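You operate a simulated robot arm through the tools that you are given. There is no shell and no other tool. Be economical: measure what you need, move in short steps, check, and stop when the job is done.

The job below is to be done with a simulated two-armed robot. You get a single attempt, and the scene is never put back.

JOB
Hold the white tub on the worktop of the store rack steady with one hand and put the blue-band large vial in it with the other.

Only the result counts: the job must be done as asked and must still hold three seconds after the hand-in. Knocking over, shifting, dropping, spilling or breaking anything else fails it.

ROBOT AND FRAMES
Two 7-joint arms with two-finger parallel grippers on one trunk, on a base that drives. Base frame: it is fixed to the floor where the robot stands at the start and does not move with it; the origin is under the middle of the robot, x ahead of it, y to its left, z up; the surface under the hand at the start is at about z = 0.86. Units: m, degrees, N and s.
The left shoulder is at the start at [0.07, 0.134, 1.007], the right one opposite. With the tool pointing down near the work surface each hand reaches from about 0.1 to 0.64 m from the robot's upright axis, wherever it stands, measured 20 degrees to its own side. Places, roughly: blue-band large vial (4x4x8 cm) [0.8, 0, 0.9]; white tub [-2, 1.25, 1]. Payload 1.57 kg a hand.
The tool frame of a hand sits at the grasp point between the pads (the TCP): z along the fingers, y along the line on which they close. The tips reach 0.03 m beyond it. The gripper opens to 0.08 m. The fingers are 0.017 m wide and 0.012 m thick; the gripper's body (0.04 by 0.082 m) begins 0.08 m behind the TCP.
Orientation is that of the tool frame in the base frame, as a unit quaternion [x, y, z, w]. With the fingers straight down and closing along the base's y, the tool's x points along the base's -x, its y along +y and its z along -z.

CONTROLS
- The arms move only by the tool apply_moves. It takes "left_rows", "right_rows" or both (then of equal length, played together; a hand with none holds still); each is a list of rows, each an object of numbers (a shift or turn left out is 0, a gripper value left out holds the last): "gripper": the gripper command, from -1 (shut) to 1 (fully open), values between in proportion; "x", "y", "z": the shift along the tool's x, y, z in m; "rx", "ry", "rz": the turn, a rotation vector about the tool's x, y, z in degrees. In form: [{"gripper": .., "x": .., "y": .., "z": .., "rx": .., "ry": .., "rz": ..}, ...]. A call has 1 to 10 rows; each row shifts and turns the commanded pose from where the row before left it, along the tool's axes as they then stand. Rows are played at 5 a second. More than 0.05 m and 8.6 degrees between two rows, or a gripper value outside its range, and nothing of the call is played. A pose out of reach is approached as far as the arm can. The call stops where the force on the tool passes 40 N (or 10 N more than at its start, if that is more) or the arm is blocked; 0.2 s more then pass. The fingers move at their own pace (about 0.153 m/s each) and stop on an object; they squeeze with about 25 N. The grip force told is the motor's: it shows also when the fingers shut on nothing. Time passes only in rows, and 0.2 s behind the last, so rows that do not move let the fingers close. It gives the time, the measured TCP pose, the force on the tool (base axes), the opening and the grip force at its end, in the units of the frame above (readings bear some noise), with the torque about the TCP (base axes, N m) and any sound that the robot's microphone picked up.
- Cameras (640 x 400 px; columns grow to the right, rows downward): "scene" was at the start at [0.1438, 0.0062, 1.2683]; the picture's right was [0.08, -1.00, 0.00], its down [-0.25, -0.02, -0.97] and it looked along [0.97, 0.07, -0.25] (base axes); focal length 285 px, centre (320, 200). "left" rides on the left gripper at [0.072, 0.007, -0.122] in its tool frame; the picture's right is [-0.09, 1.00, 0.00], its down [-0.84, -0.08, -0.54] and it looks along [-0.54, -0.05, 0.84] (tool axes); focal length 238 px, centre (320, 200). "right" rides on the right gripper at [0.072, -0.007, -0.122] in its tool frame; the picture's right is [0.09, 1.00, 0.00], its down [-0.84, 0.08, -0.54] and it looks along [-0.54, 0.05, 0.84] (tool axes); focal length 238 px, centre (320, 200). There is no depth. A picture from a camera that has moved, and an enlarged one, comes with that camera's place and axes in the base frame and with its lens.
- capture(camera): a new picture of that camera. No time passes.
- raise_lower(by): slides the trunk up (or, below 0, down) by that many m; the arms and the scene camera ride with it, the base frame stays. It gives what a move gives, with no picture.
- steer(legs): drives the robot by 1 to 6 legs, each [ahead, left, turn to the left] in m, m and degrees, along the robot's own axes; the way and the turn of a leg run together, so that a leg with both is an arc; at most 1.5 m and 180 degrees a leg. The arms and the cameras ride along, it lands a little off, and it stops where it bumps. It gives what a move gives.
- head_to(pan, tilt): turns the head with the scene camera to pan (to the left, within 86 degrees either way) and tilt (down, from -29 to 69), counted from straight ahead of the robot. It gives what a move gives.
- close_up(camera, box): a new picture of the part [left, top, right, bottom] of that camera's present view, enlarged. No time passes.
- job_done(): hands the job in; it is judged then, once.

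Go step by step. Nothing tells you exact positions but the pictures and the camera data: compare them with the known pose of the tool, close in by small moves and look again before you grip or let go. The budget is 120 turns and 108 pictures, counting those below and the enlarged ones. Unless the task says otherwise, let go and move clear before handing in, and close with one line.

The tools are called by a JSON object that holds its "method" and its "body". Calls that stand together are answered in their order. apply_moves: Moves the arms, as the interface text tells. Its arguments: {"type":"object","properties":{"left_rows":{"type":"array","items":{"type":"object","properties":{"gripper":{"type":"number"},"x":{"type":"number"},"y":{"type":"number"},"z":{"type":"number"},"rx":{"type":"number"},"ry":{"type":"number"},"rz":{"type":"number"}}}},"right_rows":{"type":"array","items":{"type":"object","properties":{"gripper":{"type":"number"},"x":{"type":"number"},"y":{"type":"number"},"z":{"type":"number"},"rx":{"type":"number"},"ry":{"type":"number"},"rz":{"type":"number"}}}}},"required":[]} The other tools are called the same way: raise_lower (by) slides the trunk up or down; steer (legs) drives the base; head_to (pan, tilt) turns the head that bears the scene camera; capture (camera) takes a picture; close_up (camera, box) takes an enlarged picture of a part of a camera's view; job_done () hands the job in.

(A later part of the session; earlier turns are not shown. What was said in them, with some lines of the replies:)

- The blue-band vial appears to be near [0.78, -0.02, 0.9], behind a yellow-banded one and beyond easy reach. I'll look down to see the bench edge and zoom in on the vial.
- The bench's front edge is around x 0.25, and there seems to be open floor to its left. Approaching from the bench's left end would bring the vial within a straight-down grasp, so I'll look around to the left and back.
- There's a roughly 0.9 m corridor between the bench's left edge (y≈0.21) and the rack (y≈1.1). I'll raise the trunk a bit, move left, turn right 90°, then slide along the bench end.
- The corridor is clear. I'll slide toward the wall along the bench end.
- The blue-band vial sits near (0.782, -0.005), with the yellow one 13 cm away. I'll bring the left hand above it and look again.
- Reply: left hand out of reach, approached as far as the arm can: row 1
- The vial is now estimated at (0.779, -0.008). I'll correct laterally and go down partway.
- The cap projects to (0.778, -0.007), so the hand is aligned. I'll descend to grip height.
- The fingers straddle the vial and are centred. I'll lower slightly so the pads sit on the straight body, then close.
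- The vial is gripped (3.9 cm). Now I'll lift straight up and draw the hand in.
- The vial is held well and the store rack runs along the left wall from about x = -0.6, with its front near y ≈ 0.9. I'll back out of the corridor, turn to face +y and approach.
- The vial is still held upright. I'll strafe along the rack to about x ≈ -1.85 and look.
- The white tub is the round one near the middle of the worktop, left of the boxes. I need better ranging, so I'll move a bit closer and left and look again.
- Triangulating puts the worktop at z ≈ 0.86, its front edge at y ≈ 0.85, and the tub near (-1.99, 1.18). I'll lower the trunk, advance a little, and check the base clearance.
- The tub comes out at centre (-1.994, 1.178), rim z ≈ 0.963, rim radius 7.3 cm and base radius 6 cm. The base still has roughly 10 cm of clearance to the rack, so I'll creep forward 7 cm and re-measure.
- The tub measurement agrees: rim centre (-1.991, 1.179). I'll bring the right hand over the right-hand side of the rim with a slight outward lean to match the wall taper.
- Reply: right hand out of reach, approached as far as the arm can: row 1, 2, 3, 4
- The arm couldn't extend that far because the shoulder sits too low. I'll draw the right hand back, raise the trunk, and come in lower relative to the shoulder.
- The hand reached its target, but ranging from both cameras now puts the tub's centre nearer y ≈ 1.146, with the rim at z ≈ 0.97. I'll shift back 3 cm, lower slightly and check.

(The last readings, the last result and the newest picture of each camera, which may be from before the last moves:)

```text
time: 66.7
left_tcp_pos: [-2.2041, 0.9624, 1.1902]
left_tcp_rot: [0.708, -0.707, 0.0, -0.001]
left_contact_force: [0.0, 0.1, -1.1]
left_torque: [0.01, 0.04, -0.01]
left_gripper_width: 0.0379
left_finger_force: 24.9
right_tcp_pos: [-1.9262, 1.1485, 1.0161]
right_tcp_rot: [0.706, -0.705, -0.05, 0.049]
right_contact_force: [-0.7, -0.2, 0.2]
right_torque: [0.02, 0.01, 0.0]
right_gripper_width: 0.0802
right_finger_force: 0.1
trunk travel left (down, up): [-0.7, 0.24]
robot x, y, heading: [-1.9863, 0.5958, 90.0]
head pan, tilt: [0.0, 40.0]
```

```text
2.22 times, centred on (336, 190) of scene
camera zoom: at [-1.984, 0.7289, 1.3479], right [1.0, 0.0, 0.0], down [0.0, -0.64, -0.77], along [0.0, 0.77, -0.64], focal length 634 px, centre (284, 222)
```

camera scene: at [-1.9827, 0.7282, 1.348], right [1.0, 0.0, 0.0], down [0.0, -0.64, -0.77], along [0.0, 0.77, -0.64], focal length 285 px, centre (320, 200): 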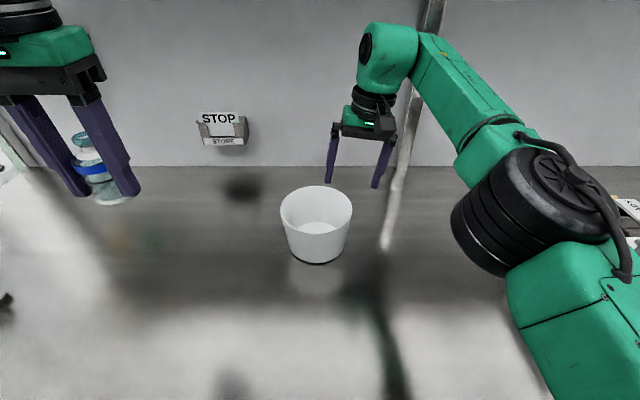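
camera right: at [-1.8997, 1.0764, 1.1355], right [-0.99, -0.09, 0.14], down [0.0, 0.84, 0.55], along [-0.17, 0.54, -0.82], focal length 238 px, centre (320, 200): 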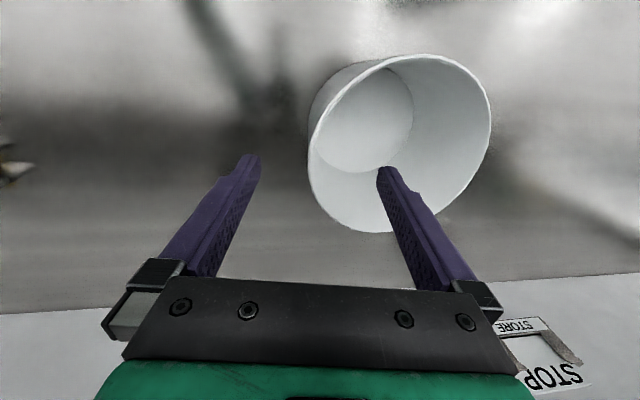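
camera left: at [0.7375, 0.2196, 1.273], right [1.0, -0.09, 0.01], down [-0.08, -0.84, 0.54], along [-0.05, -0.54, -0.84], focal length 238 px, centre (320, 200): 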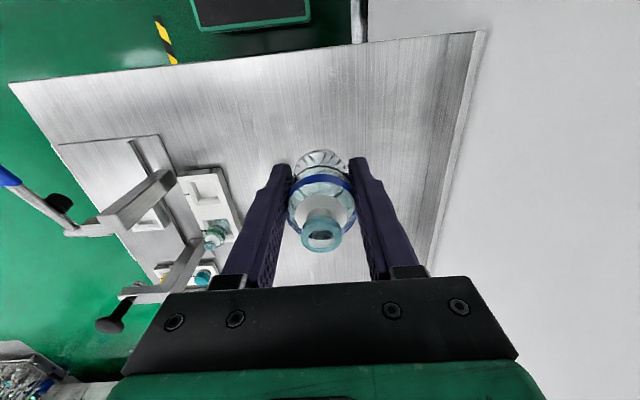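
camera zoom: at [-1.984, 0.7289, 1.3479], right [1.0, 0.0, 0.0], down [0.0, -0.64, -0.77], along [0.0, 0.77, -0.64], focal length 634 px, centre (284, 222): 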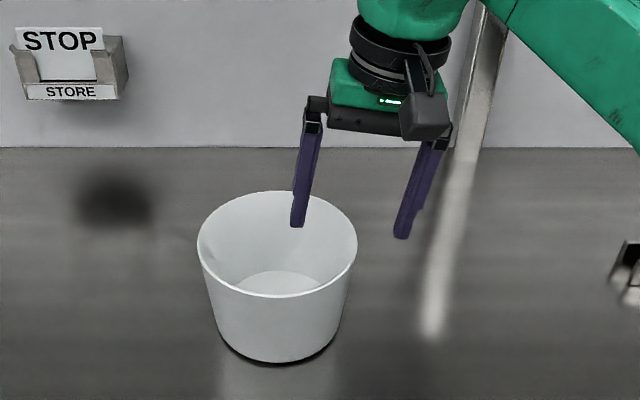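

Both cameras now agree: rim centre (-1.990, 1.145), rim z ≈ 0.977, radius 7.1 cm. I'll straddle the right wall and lower onto it.

{"method": "apply_moves", "body": {"right_rows": [{"y": -0.0095, "x": 0.003}, {"z": 0.02}, {"z": 0.018}, {}]}}

{"method": "capture", "body": {"camera": "right"}}

{"method": "close_up", "body": {"camera": "scene", "box": [240, 100, 432, 280]}}

```text
time: 67.7
left_tcp_pos: [-2.2033, 0.9617, 1.1901]
left_tcp_rot: [0.707, -0.707, 0.0, -0.001]
left_contact_force: [-0.4, -0.3, -0.5]
left_torque: [-0.01, -0.01, 0.04]
left_gripper_width: 0.038
left_finger_force: 25.1
right_tcp_pos: [-1.9193, 1.1459, 0.9783]
right_tcp_rot: [0.706, -0.704, -0.05, 0.05]
right_contact_force: [-0.6, 0.0, 0.6]
right_torque: [0.0, -0.02, 0.02]
right_gripper_width: 0.08
right_finger_force: 0.1
trunk travel left (down, up): [-0.7, 0.24]
robot x, y, heading: [-1.9852, 0.5991, 90.0]
head pan, tilt: [0.0, 40.0]
```

```text
75 pictures are left
camera right: at [-1.8939, 1.073, 1.0972], right [-0.99, -0.09, 0.14], down [0.0, 0.84, 0.55], along [-0.17, 0.54, -0.82], focal length 238 px, centre (320, 200)
```

right: 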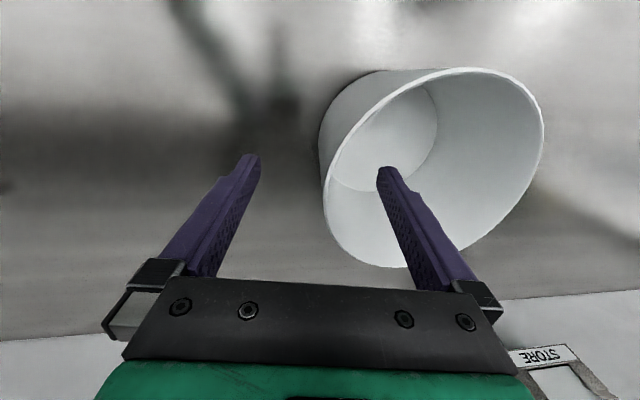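

```text
2.22 times, centred on (336, 190) of scene
camera zoom: at [-1.9836, 0.7285, 1.3479], right [1.0, 0.0, 0.0], down [0.0, -0.64, -0.77], along [0.0, 0.77, -0.64], focal length 634 px, centre (284, 222)
```

zoom: 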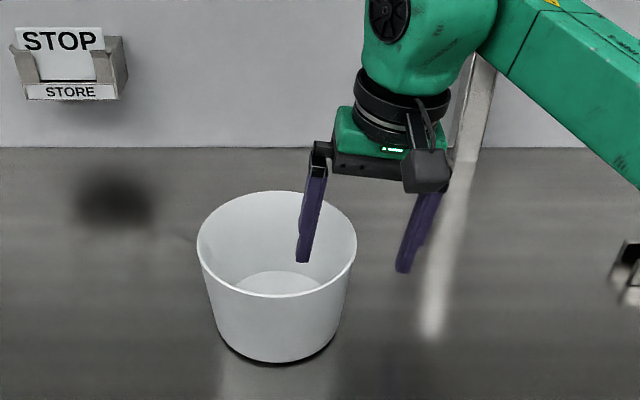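

The wall is between the fingers, nearly centred. I'll close the right gripper on it.

{"method": "apply_moves", "body": {"right_rows": [{"y": 0.002}, {"gripper": 0.5}, {"gripper": 0.2}, {"gripper": -0.1}, {"gripper": -0.4}, {"gripper": -0.7}, {"gripper": -1}, {"gripper": -1}]}}

{"method": "capture", "body": {"camera": "right"}}

{"method": "close_up", "body": {"camera": "scene", "box": [240, 100, 432, 280]}}

```text
time: 69.5
left_tcp_pos: [-2.2036, 0.9608, 1.1903]
left_tcp_rot: [0.708, -0.706, -0.001, -0.001]
left_contact_force: [-0.2, 0.5, 0.1]
left_torque: [0.0, -0.05, 0.0]
left_gripper_width: 0.0379
left_finger_force: 25.5
right_tcp_pos: [-1.9226, 1.1469, 0.9776]
right_tcp_rot: [0.706, -0.704, -0.05, 0.049]
right_contact_force: [0.3, -0.7, 1.4]
right_torque: [-0.02, -0.08, 0.02]
right_gripper_width: 0.0024
right_finger_force: 24.0
trunk travel left (down, up): [-0.7, 0.24]
robot x, y, heading: [-1.9834, 0.5963, 89.9]
head pan, tilt: [0.0, 40.0]
```

```text
73 pictures are left
camera right: at [-1.8964, 1.0734, 1.0971], right [-0.99, -0.09, 0.14], down [0.0, 0.84, 0.55], along [-0.17, 0.54, -0.82], focal length 238 px, centre (320, 200)
```

right: 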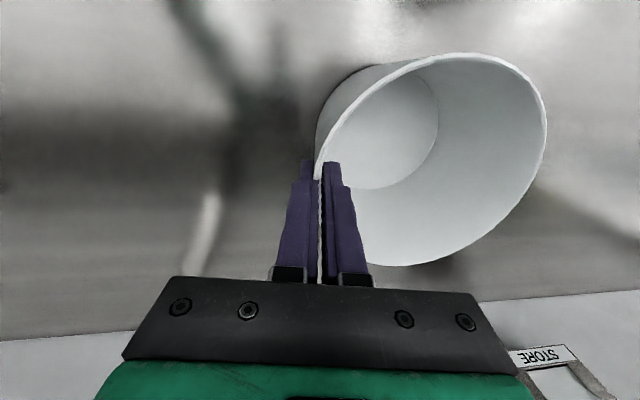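

```text
2.22 times, centred on (336, 190) of scene
camera zoom: at [-1.9838, 0.7287, 1.3479], right [1.0, 0.0, 0.0], down [0.0, -0.64, -0.77], along [0.0, 0.77, -0.64], focal length 634 px, centre (284, 222)
```

zoom: 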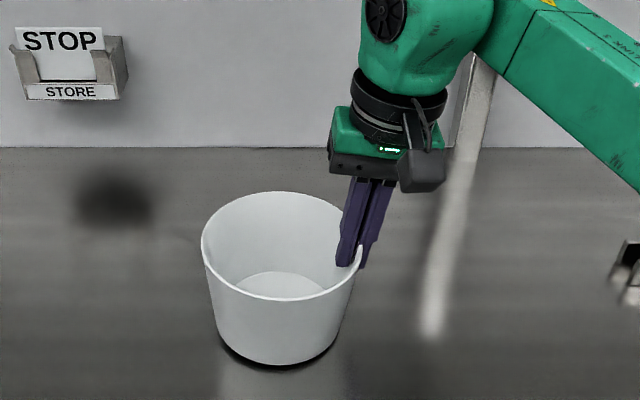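

The tub wall is gripped securely (2.4 mm wall) and the tub stands level. Next I'll turn the left hand 90° so its narrow side faces the right hand, then lower it in free space left of the tub.

{"method": "apply_moves", "body": {"left_rows": [{"rz": 8.5}, {"rz": 8.5}, {"rz": 8.5}, {"rz": 8.5}, {"rz": 8.5}, {"rz": 8.5}, {"rz": 8.5}, {"rz": 8.5}, {"rz": 8.5}, {"rz": 8.5}]}}

{"method": "apply_moves", "body": {"left_rows": [{"rz": 5}, {"z": 0.04}, {"z": 0.04}, {"z": 0.035}, {}]}}

{"method": "capture", "body": {"camera": "scene"}}

```text
time: 71.7
left_tcp_pos: [-2.2032, 0.9604, 1.1906]
left_tcp_rot: [-0.044, 0.999, 0.0, 0.0]
left_contact_force: [0.7, 0.0, -0.2]
left_torque: [0.0, 0.02, 0.01]
left_gripper_width: 0.0382
left_finger_force: 24.9
right_tcp_pos: [-1.922, 1.1467, 0.9779]
right_tcp_rot: [0.706, -0.705, -0.05, 0.048]
right_contact_force: [-0.4, -0.3, 0.8]
right_torque: [0.0, -0.07, 0.01]
right_gripper_width: 0.0025
right_finger_force: 23.9
trunk travel left (down, up): [-0.7, 0.24]
robot x, y, heading: [-1.9832, 0.5916, 90.0]
head pan, tilt: [0.0, 40.0]
```

```text
time: 72.9
left_tcp_pos: [-2.2029, 0.9596, 1.0762]
left_tcp_rot: [-0.001, 1.0, 0.002, 0.001]
left_contact_force: [-0.4, -0.2, -0.1]
left_torque: [-0.01, -0.01, 0.0]
left_gripper_width: 0.0378
left_finger_force: 24.9
right_tcp_pos: [-1.9223, 1.1457, 0.9783]
right_tcp_rot: [0.706, -0.704, -0.05, 0.049]
right_contact_force: [1.2, 0.3, 0.2]
right_torque: [0.0, -0.12, -0.05]
right_gripper_width: 0.0023
right_finger_force: 23.8
trunk travel left (down, up): [-0.7, 0.24]
robot x, y, heading: [-1.9844, 0.5941, 90.3]
head pan, tilt: [0.0, 40.0]
```

```text
71 pictures are left
camera scene: at [-1.9837, 0.7288, 1.3479], right [1.0, 0.0, 0.0], down [0.0, -0.64, -0.77], along [0.0, 0.77, -0.64], focal length 285 px, centre (320, 200)
```

scene: 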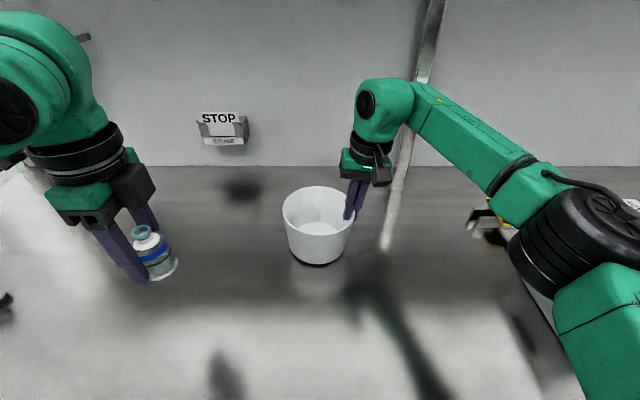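

A dark block appears on the right side of the left hand, and I want to know what it is before bringing the hands together. I'll look from the left camera and a close-up.

{"method": "capture", "body": {"camera": "left"}}

{"method": "close_up", "body": {"camera": "scene", "box": [0, 80, 240, 300]}}

```text
70 pictures are left
camera left: at [-2.2757, 0.9666, 1.1978], right [0.09, 1.0, 0.0], down [0.84, -0.08, 0.54], along [0.54, -0.05, -0.84], focal length 238 px, centre (320, 200)
```

left: 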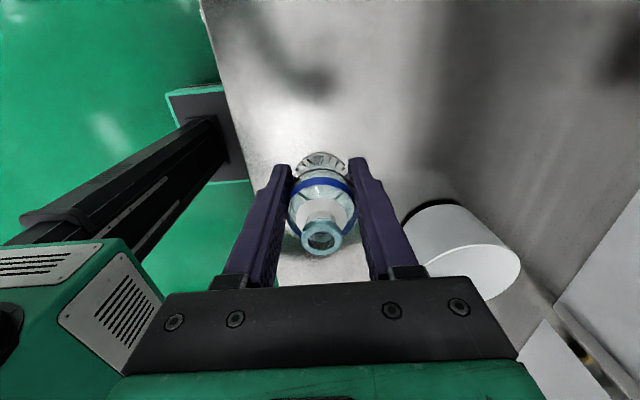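

```text
1.82 times, centred on (120, 190) of scene
camera zoom: at [-1.9837, 0.7288, 1.3479], right [1.0, 0.0, 0.0], down [0.0, -0.64, -0.77], along [0.0, 0.77, -0.64], focal length 518 px, centre (684, 218)
```

zoom: 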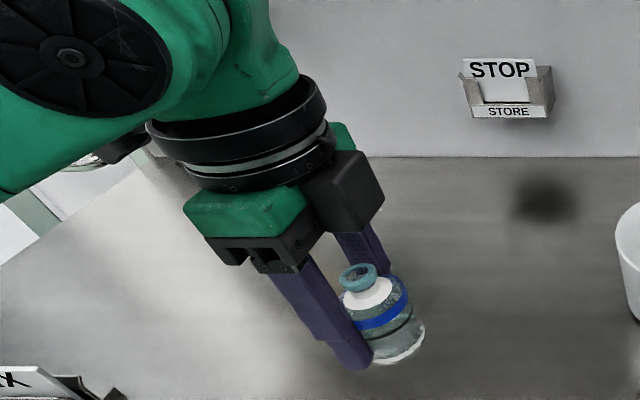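

That block is the gripper motor opposite the camera, so the turned hand is wider toward the right hand, not narrower. I'll turn back to the original yaw and lean the left hand 7° outward instead.

{"method": "apply_moves", "body": {"left_rows": [{"rz": -8.5}, {"rz": -8.5}, {"rz": -8.5}, {"rz": -8.5}, {"rz": -8.5}, {"rz": -8.5}, {"rz": -8.5}, {"rz": -8.5}, {"rz": -8.5}, {"rz": -8.5}]}}

{"method": "apply_moves", "body": {"left_rows": [{"rz": -5}, {"rx": 7}, {}]}}

```text
time: 75.1
left_tcp_pos: [-2.2038, 0.9627, 1.0746]
left_tcp_rot: [-0.678, 0.735, 0.0, 0.001]
left_contact_force: [-0.2, 0.3, 0.0]
left_torque: [0.01, 0.01, -0.01]
left_gripper_width: 0.0381
left_finger_force: 25.1
right_tcp_pos: [-1.9237, 1.1453, 0.9768]
right_tcp_rot: [0.706, -0.705, -0.051, 0.05]
right_contact_force: [0.4, -0.3, 0.5]
right_torque: [0.03, -0.08, 0.01]
right_gripper_width: 0.0025
right_finger_force: 24.0
trunk travel left (down, up): [-0.7, 0.24]
robot x, y, heading: [-1.9823, 0.5925, 90.2]
head pan, tilt: [0.0, 40.0]
```

```text
time: 75.9
left_tcp_pos: [-2.2044, 0.961, 1.0747]
left_tcp_rot: [0.707, -0.704, 0.043, -0.044]
left_contact_force: [0.4, -0.1, -0.6]
left_torque: [-0.03, 0.04, 0.0]
left_gripper_width: 0.0379
left_finger_force: 24.9
right_tcp_pos: [-1.9218, 1.1467, 0.9776]
right_tcp_rot: [0.706, -0.704, -0.05, 0.049]
right_contact_force: [-0.4, -0.4, -0.2]
right_torque: [-0.02, -0.06, 0.02]
right_gripper_width: 0.0023
right_finger_force: 24.0
trunk travel left (down, up): [-0.7, 0.24]
robot x, y, heading: [-1.9832, 0.5935, 90.1]
head pan, tilt: [0.0, 40.0]
```

{"method": "apply_moves", "body": {"left_rows": [{"x": -0.047}, {"x": -0.047}, {"x": -0.047}, {"x": -0.046}, {"y": -0.04}, {"y": -0.04}, {"y": -0.04}, {"y": -0.03}, {}]}}

{"method": "capture", "body": {"camera": "scene"}}

{"method": "capture", "body": {"camera": "left"}}

```text
time: 77.9
left_tcp_pos: [-2.0551, 1.1491, 1.0934]
left_tcp_rot: [0.707, -0.705, 0.044, -0.045]
left_contact_force: [0.0, 0.1, -0.1]
left_torque: [0.0, -0.01, -0.02]
left_gripper_width: 0.038
left_finger_force: 25.0
right_tcp_pos: [-1.9213, 1.1463, 0.9784]
right_tcp_rot: [-0.705, 0.705, 0.05, -0.049]
right_contact_force: [1.1, 1.1, -0.1]
right_torque: [0.01, -0.18, -0.01]
right_gripper_width: 0.0025
right_finger_force: 24.5
trunk travel left (down, up): [-0.7, 0.24]
robot x, y, heading: [-1.9848, 0.5944, 90.0]
head pan, tilt: [0.0, 40.0]
```

```text
68 pictures are left
camera scene: at [-1.9842, 0.7287, 1.3479], right [1.0, 0.0, 0.0], down [0.0, -0.64, -0.77], along [0.0, 0.77, -0.64], focal length 285 px, centre (320, 200)
```

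scene: 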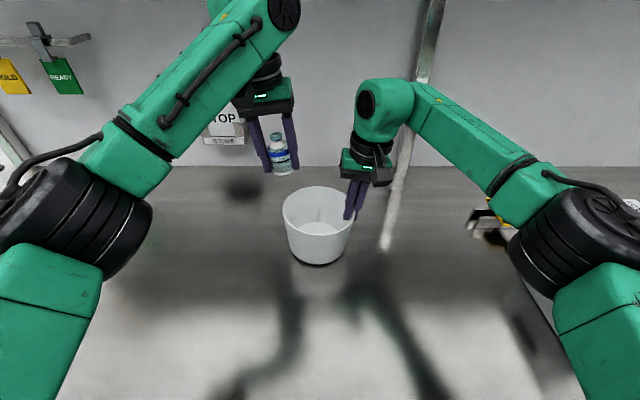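

```text
67 pictures are left
camera left: at [-2.0773, 1.078, 1.214], right [-0.99, 0.09, -0.12], down [0.01, 0.84, 0.55], along [0.15, 0.54, -0.83], focal length 238 px, centre (320, 200)
```

left: 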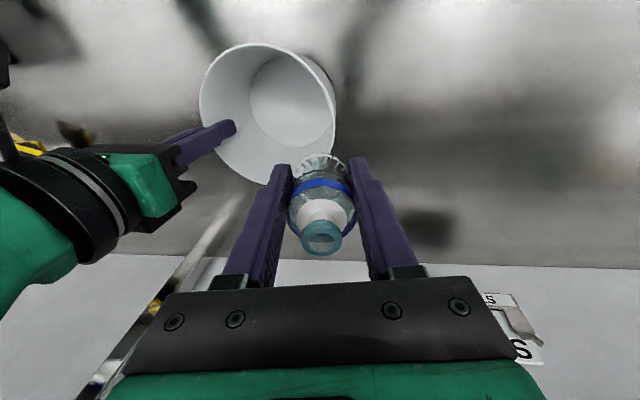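

Everything is aligned: the vial is just left of the tub's mouth and the arms are well apart. I'll move over the opening and start down.

{"method": "apply_moves", "body": {"left_rows": [{"y": -0.03, "x": 0.004}, {}, {"z": 0.035}, {"z": 0.035}, {"z": 0.02}, {}]}}

{"method": "close_up", "body": {"camera": "scene", "box": [220, 80, 430, 280]}}

{"method": "capture", "body": {"camera": "left"}}

```text
time: 79.3
left_tcp_pos: [-2.0164, 1.1458, 1.0098]
left_tcp_rot: [-0.706, 0.706, -0.043, 0.045]
left_contact_force: [0.5, 0.0, 0.0]
left_torque: [-0.02, 0.03, 0.02]
left_gripper_width: 0.0379
left_finger_force: 25.5
right_tcp_pos: [-1.9219, 1.1465, 0.9772]
right_tcp_rot: [0.706, -0.705, -0.05, 0.049]
right_contact_force: [-0.3, 0.7, 1.0]
right_torque: [0.07, -0.05, 0.01]
right_gripper_width: 0.0023
right_finger_force: 23.9
trunk travel left (down, up): [-0.7, 0.24]
robot x, y, heading: [-1.9846, 0.5904, 90.5]
head pan, tilt: [0.0, 40.0]
```

```text
2.00 times, centred on (325, 180) of scene
camera zoom: at [-1.9838, 0.7289, 1.3479], right [1.0, 0.0, 0.0], down [0.0, -0.64, -0.77], along [0.0, 0.77, -0.64], focal length 570 px, centre (310, 240)
```

zoom: 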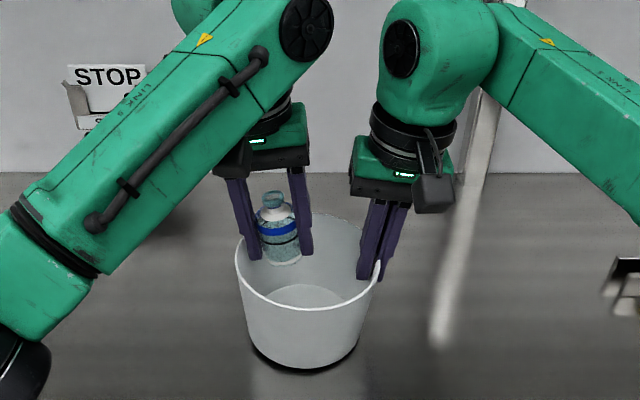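

```text
65 pictures are left
camera left: at [-2.038, 1.0742, 1.1292], right [-0.99, 0.09, -0.12], down [0.01, 0.84, 0.55], along [0.15, 0.54, -0.83], focal length 238 px, centre (320, 200)
```

left: 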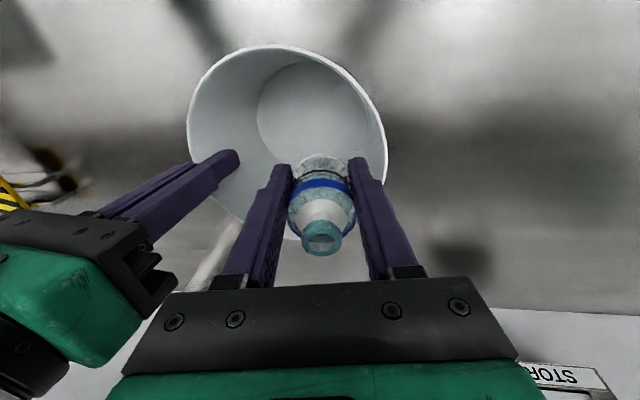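

The vial is entering the mouth with clearance on both sides. I'll nudge slightly toward the centre and keep descending.

{"method": "apply_moves", "body": {"left_rows": [{"y": -0.004, "x": 0.005}, {"z": 0.02}, {"z": 0.02}, {"z": 0.02}, {}]}}

{"method": "close_up", "body": {"camera": "scene", "box": [220, 80, 430, 280]}}

{"method": "capture", "body": {"camera": "left"}}

```text
time: 80.5
left_tcp_pos: [-2.0019, 1.1386, 0.9496]
left_tcp_rot: [0.706, -0.706, 0.043, -0.043]
left_contact_force: [0.5, -0.4, -0.5]
left_torque: [0.0, -0.03, 0.01]
left_gripper_width: 0.0381
left_finger_force: 25.1
right_tcp_pos: [-1.9219, 1.1463, 0.9783]
right_tcp_rot: [0.706, -0.705, -0.05, 0.049]
right_contact_force: [0.0, -0.7, -0.1]
right_torque: [-0.06, -0.11, -0.01]
right_gripper_width: 0.0024
right_finger_force: 23.8
trunk travel left (down, up): [-0.7, 0.24]
robot x, y, heading: [-1.9799, 0.5944, 90.1]
head pan, tilt: [0.0, 40.0]
```

```text
2.00 times, centred on (325, 180) of scene
camera zoom: at [-1.9836, 0.7287, 1.3479], right [1.0, 0.0, 0.0], down [0.0, -0.64, -0.77], along [0.0, 0.77, -0.64], focal length 570 px, centre (310, 240)
```

zoom: 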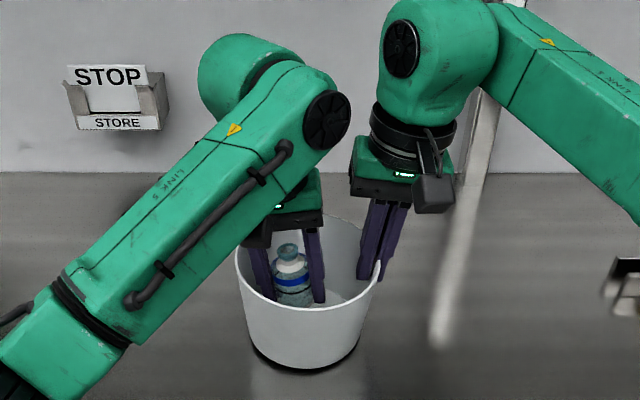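

```text
63 pictures are left
camera left: at [-2.0255, 1.0679, 1.0698], right [-0.99, 0.09, -0.12], down [0.01, 0.84, 0.55], along [0.15, 0.54, -0.83], focal length 238 px, centre (320, 200)
```

left: 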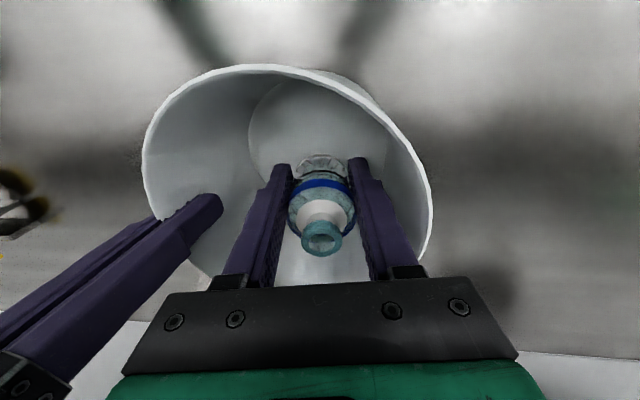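

{"method": "apply_moves", "body": {"left_rows": [{"z": 0.007}, {"z": 0.007}, {}]}}

{"method": "apply_moves", "body": {"left_rows": [{"z": 0.005}, {}]}}

{"method": "capture", "body": {"camera": "left"}}

{"method": "close_up", "body": {"camera": "scene", "box": [220, 80, 430, 280]}}

```text
time: 81.3
left_tcp_pos: [-2.0019, 1.139, 0.9356]
left_tcp_rot: [0.707, -0.705, 0.042, -0.044]
left_contact_force: [0.1, 0.1, 0.2]
left_torque: [0.02, 0.01, 0.0]
left_gripper_width: 0.0377
left_finger_force: 24.8
right_tcp_pos: [-1.9224, 1.1453, 0.9783]
right_tcp_rot: [0.706, -0.705, -0.051, 0.049]
right_contact_force: [0.0, -0.6, -0.3]
right_torque: [-0.08, -0.14, 0.05]
right_gripper_width: 0.0024
right_finger_force: 23.4
trunk travel left (down, up): [-0.7, 0.24]
robot x, y, heading: [-1.9843, 0.5979, 90.0]
head pan, tilt: [0.0, 40.0]
```

```text
time: 81.9
left_tcp_pos: [-2.0005, 1.1401, 0.9314]
left_tcp_rot: [0.707, -0.705, 0.043, -0.043]
left_contact_force: [-0.3, 0.7, -0.6]
left_torque: [-0.05, 0.03, -0.01]
left_gripper_width: 0.038
left_finger_force: 25.0
right_tcp_pos: [-1.9213, 1.1457, 0.9783]
right_tcp_rot: [0.706, -0.705, -0.051, 0.049]
right_contact_force: [1.2, 0.3, 0.2]
right_torque: [-0.06, -0.16, -0.02]
right_gripper_width: 0.0023
right_finger_force: 23.7
trunk travel left (down, up): [-0.7, 0.24]
robot x, y, heading: [-1.9844, 0.5947, 89.9]
head pan, tilt: [0.0, 40.0]
```

```text
62 pictures are left
camera left: at [-2.0237, 1.0687, 1.0508], right [-0.99, 0.09, -0.12], down [0.01, 0.84, 0.55], along [0.15, 0.54, -0.83], focal length 238 px, centre (320, 200)
```

left: 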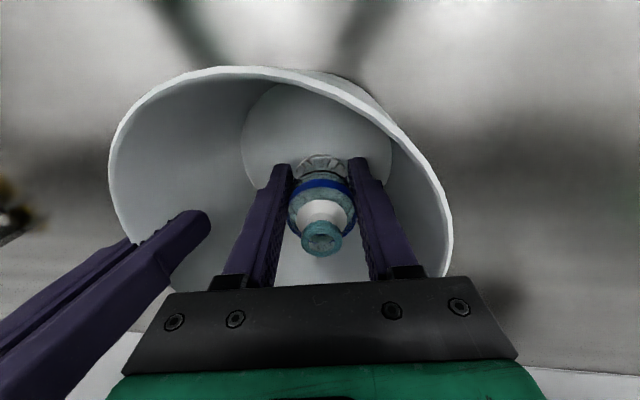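

```text
2.00 times, centred on (325, 180) of scene
camera zoom: at [-1.9836, 0.7287, 1.3479], right [1.0, 0.0, 0.0], down [0.0, -0.64, -0.77], along [0.0, 0.77, -0.64], focal length 570 px, centre (310, 240)
```

zoom: 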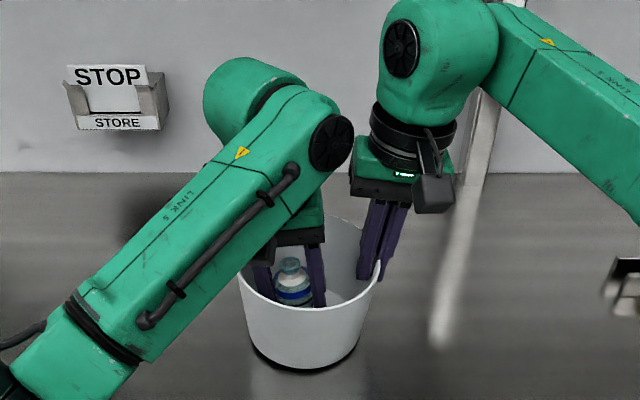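

{"method": "apply_moves", "body": {"left_rows": [{"z": 0.005}, {}]}}

{"method": "apply_moves", "body": {"left_rows": [{"z": 0.004}, {}]}}

```text
time: 82.5
left_tcp_pos: [-2.0009, 1.1384, 0.9281]
left_tcp_rot: [0.706, -0.705, 0.042, -0.046]
left_contact_force: [2.5, -0.1, 14.2]
left_torque: [0.12, 0.09, -0.02]
left_gripper_width: 0.0379
left_finger_force: 24.8
right_tcp_pos: [-1.9231, 1.1448, 0.9794]
right_tcp_rot: [0.707, -0.704, -0.05, 0.049]
right_contact_force: [-4.6, 1.4, -2.2]
right_torque: [-0.18, -0.73, -0.11]
right_gripper_width: 0.0032
right_finger_force: 24.2
trunk travel left (down, up): [-0.7, 0.24]
robot x, y, heading: [-1.9835, 0.5968, 90.1]
head pan, tilt: [0.0, 40.0]
```

```text
time: 83.1
left_tcp_pos: [-1.9979, 1.1384, 0.9235]
left_tcp_rot: [0.706, -0.706, 0.042, -0.046]
left_contact_force: [5.1, -2.6, 19.4]
left_torque: [0.06, 0.02, -0.05]
left_gripper_width: 0.037
left_finger_force: 25.2
right_tcp_pos: [-1.9231, 1.1445, 0.9785]
right_tcp_rot: [0.707, -0.704, -0.05, 0.049]
right_contact_force: [-8.2, 2.8, -7.0]
right_torque: [-0.31, -0.69, -0.34]
right_gripper_width: 0.0037
right_finger_force: 24.4
trunk travel left (down, up): [-0.7, 0.24]
robot x, y, heading: [-1.9819, 0.598, 89.9]
head pan, tilt: [0.0, 40.0]
```

Contact with the tub floor at about TCP z 0.928. I'll back off the excess pressure and open just slightly.

{"method": "apply_moves", "body": {"left_rows": [{"z": -0.005}, {}, {"gripper": 0.0}, {"gripper": 0.12}, {"gripper": 0.22}, {}, {}]}}

{"method": "capture", "body": {"camera": "left"}}

{"method": "close_up", "body": {"camera": "scene", "box": [220, 80, 430, 280]}}

```text
time: 84.7
left_tcp_pos: [-2.0011, 1.1402, 0.9257]
left_tcp_rot: [0.707, -0.705, 0.042, -0.044]
left_contact_force: [0.1, 0.2, -0.4]
left_torque: [0.02, -0.03, -0.01]
left_gripper_width: 0.0489
left_finger_force: 0.1
right_tcp_pos: [-1.9219, 1.1467, 0.9764]
right_tcp_rot: [0.706, -0.705, -0.051, 0.049]
right_contact_force: [0.8, 0.3, 0.4]
right_torque: [0.03, -0.17, -0.03]
right_gripper_width: 0.0026
right_finger_force: 24.0
trunk travel left (down, up): [-0.7, 0.24]
robot x, y, heading: [-1.9858, 0.5952, 90.0]
head pan, tilt: [0.0, 40.0]
```

```text
60 pictures are left
camera left: at [-2.0225, 1.069, 1.0468], right [-0.99, 0.09, -0.12], down [0.01, 0.84, 0.55], along [0.15, 0.54, -0.83], focal length 238 px, centre (320, 200)
```

left: 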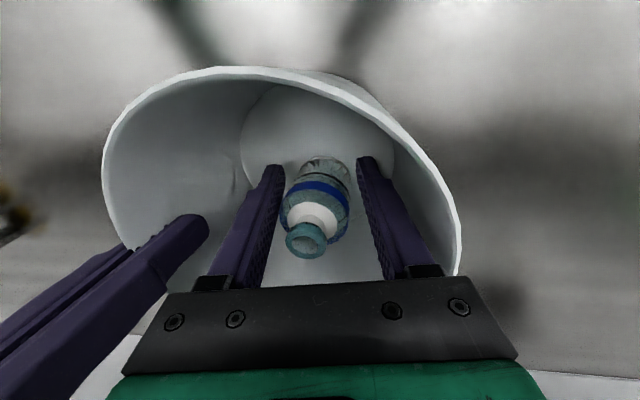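

```text
2.00 times, centred on (325, 180) of scene
camera zoom: at [-1.9835, 0.7288, 1.3479], right [1.0, 0.0, 0.0], down [0.0, -0.64, -0.77], along [0.0, 0.77, -0.64], focal length 570 px, centre (310, 240)
```

zoom: 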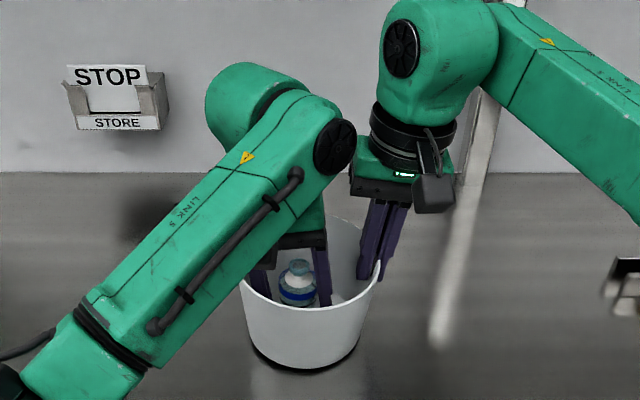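

The vial is free and standing on the tub floor. I'll centre the open fingers around it and withdraw straight up.

{"method": "apply_moves", "body": {"left_rows": [{"y": -0.003}, {"z": -0.015, "y": -0.0015}, {"z": -0.015, "y": -0.001}, {"z": -0.015, "y": -0.001}, {}]}}

{"method": "capture", "body": {"camera": "left"}}

```text
time: 85.9
left_tcp_pos: [-1.9994, 1.1399, 0.9721]
left_tcp_rot: [0.706, -0.705, 0.043, -0.044]
left_contact_force: [-0.5, 0.2, 0.2]
left_torque: [0.01, 0.0, 0.02]
left_gripper_width: 0.049
left_finger_force: 0.0
right_tcp_pos: [-1.9227, 1.1457, 0.9782]
right_tcp_rot: [0.706, -0.705, -0.05, 0.049]
right_contact_force: [0.1, 0.6, 2.1]
right_torque: [0.0, -0.11, 0.01]
right_gripper_width: 0.0021
right_finger_force: 23.6
trunk travel left (down, up): [-0.7, 0.24]
robot x, y, heading: [-1.9825, 0.594, 90.2]
head pan, tilt: [0.0, 40.0]
```

```text
58 pictures are left
camera left: at [-2.0215, 1.0685, 1.092], right [-0.99, 0.09, -0.12], down [0.01, 0.84, 0.55], along [0.15, 0.54, -0.83], focal length 238 px, centre (320, 200)
```

left: 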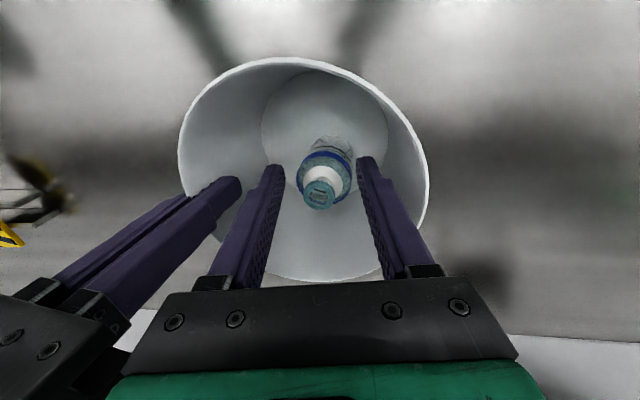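

Clean so far: the vial stands and the fingers are clear of its body. I'll continue up and away to the left and back.

{"method": "apply_moves", "body": {"left_rows": [{"z": -0.03}, {"z": -0.04}, {"z": -0.04}, {"y": 0.045}, {"y": 0.045}, {"y": 0.045}, {"x": 0.045}, {"x": 0.045}, {"x": 0.045}, {}]}}

{"method": "close_up", "body": {"camera": "scene", "box": [220, 80, 430, 280]}}

{"method": "capture", "body": {"camera": "right"}}

```text
time: 88.1
left_tcp_pos: [-2.1452, 1.0045, 1.0658]
left_tcp_rot: [0.706, -0.705, 0.042, -0.044]
left_contact_force: [0.3, -0.8, -0.6]
left_torque: [0.0, 0.03, 0.01]
left_gripper_width: 0.0486
left_finger_force: 0.0
right_tcp_pos: [-1.921, 1.1466, 0.9773]
right_tcp_rot: [0.706, -0.705, -0.051, 0.049]
right_contact_force: [0.1, -1.3, 2.1]
right_torque: [-0.1, -0.07, 0.02]
right_gripper_width: 0.0026
right_finger_force: 23.9
trunk travel left (down, up): [-0.7, 0.24]
robot x, y, heading: [-1.9841, 0.5959, 89.9]
head pan, tilt: [0.0, 40.0]
```

```text
2.00 times, centred on (325, 180) of scene
camera zoom: at [-1.9834, 0.7291, 1.3479], right [1.0, 0.0, 0.0], down [0.0, -0.64, -0.77], along [0.0, 0.77, -0.64], focal length 570 px, centre (310, 240)
```

zoom: 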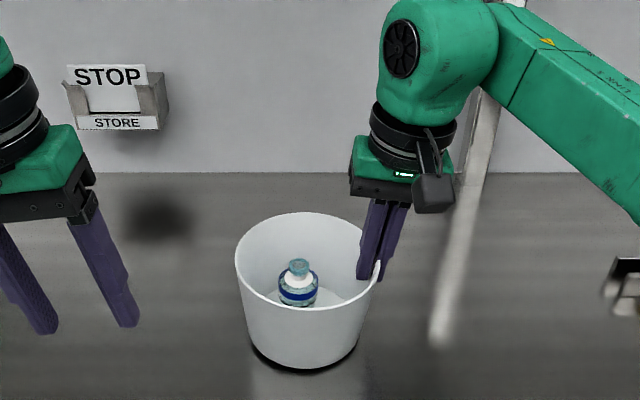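

```text
56 pictures are left
camera right: at [-1.896, 1.0736, 1.0972], right [-0.99, -0.09, 0.14], down [0.0, 0.84, 0.55], along [-0.17, 0.54, -0.82], focal length 238 px, centre (320, 200)
```

right: 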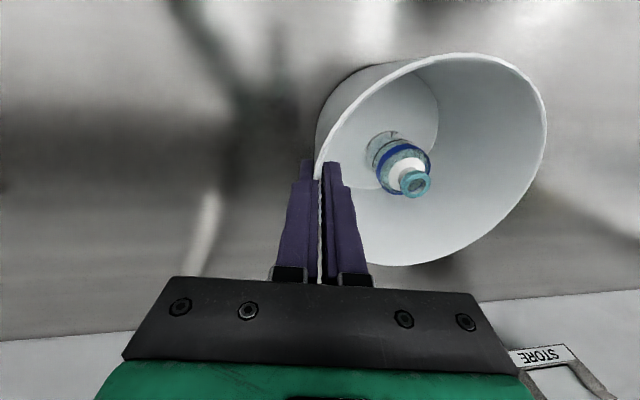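

The vial stands upright in the tub. Now I'll open the right hand partway and lift it off the rim.

{"method": "apply_moves", "body": {"right_rows": [{"gripper": -0.7}, {"gripper": -0.45}, {"gripper": -0.35}, {}, {"z": -0.02}, {"z": -0.03}, {"z": -0.04}, {"y": -0.04}, {"y": -0.04, "x": 0.03}, {"x": 0.045}]}}

{"method": "apply_moves", "body": {"right_rows": [{"x": 0.045}, {"x": 0.045}, {}]}}

{"method": "capture", "body": {"camera": "scene"}}

{"method": "close_up", "body": {"camera": "scene", "box": [220, 120, 420, 280]}}

```text
time: 90.3
left_tcp_pos: [-2.1472, 1.0022, 1.0669]
left_tcp_rot: [0.707, -0.705, 0.043, -0.045]
left_contact_force: [0.2, 0.3, -0.9]
left_torque: [0.01, -0.01, -0.06]
left_gripper_width: 0.0486
left_finger_force: 0.1
right_tcp_pos: [-1.8305, 1.0693, 1.0553]
right_tcp_rot: [0.706, -0.705, -0.05, 0.048]
right_contact_force: [-0.1, -0.1, -0.2]
right_torque: [0.03, -0.06, 0.0]
right_gripper_width: 0.0261
right_finger_force: 0.0
trunk travel left (down, up): [-0.7, 0.24]
robot x, y, heading: [-1.9861, 0.5955, 89.9]
head pan, tilt: [0.0, 40.0]
```

```text
time: 91.1
left_tcp_pos: [-2.1464, 1.0055, 1.0659]
left_tcp_rot: [0.707, -0.705, 0.042, -0.043]
left_contact_force: [0.0, 0.3, -0.3]
left_torque: [-0.01, -0.01, 0.01]
left_gripper_width: 0.0487
left_finger_force: 0.0
right_tcp_pos: [-1.8297, 0.9814, 1.0548]
right_tcp_rot: [-0.705, 0.705, 0.05, -0.05]
right_contact_force: [0.5, 0.8, -0.1]
right_torque: [-0.02, -0.02, 0.01]
right_gripper_width: 0.026
right_finger_force: 0.0
trunk travel left (down, up): [-0.7, 0.24]
robot x, y, heading: [-1.9853, 0.5941, 90.1]
head pan, tilt: [0.0, 40.0]
```

```text
55 pictures are left
camera scene: at [-1.984, 0.7303, 1.3477], right [1.0, 0.0, 0.0], down [0.0, -0.64, -0.77], along [0.0, 0.77, -0.64], focal length 285 px, centre (320, 200)
```

scene: 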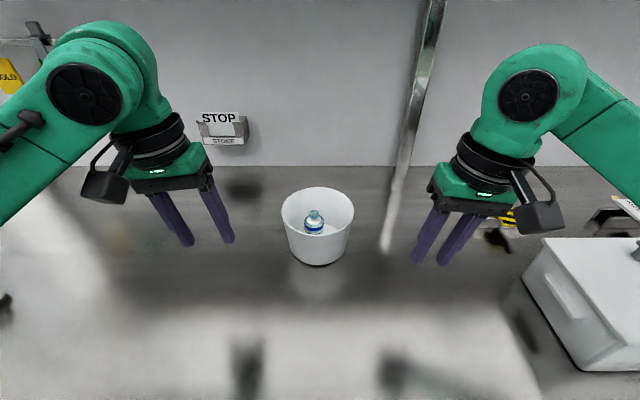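

```text
2.50 times, centred on (320, 200) of scene
camera zoom: at [-1.984, 0.7303, 1.3477], right [1.0, 0.0, 0.0], down [0.0, -0.64, -0.77], along [0.0, 0.77, -0.64], focal length 713 px, centre (320, 200)
```

zoom: 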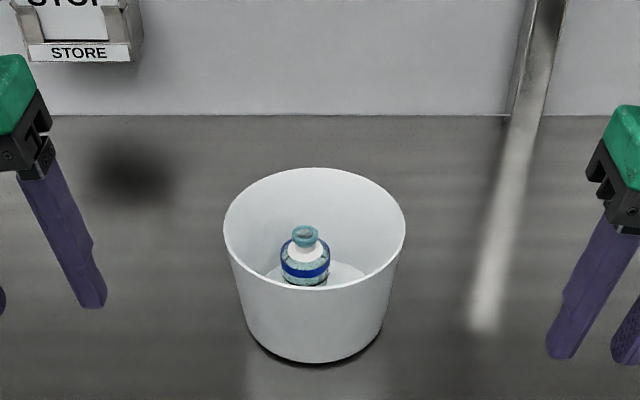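

The vial stands upright in the tub, the tub stands level, and both hands are clear. I'll hand in now.

{"method": "job_done", "body": {}}

```text
The job is handed in.
```

The blue-band large vial is standing upright in the white tub. The right hand held the tub steady while the left put the vial in; both hands have let go and are clear, and the job is handed in.
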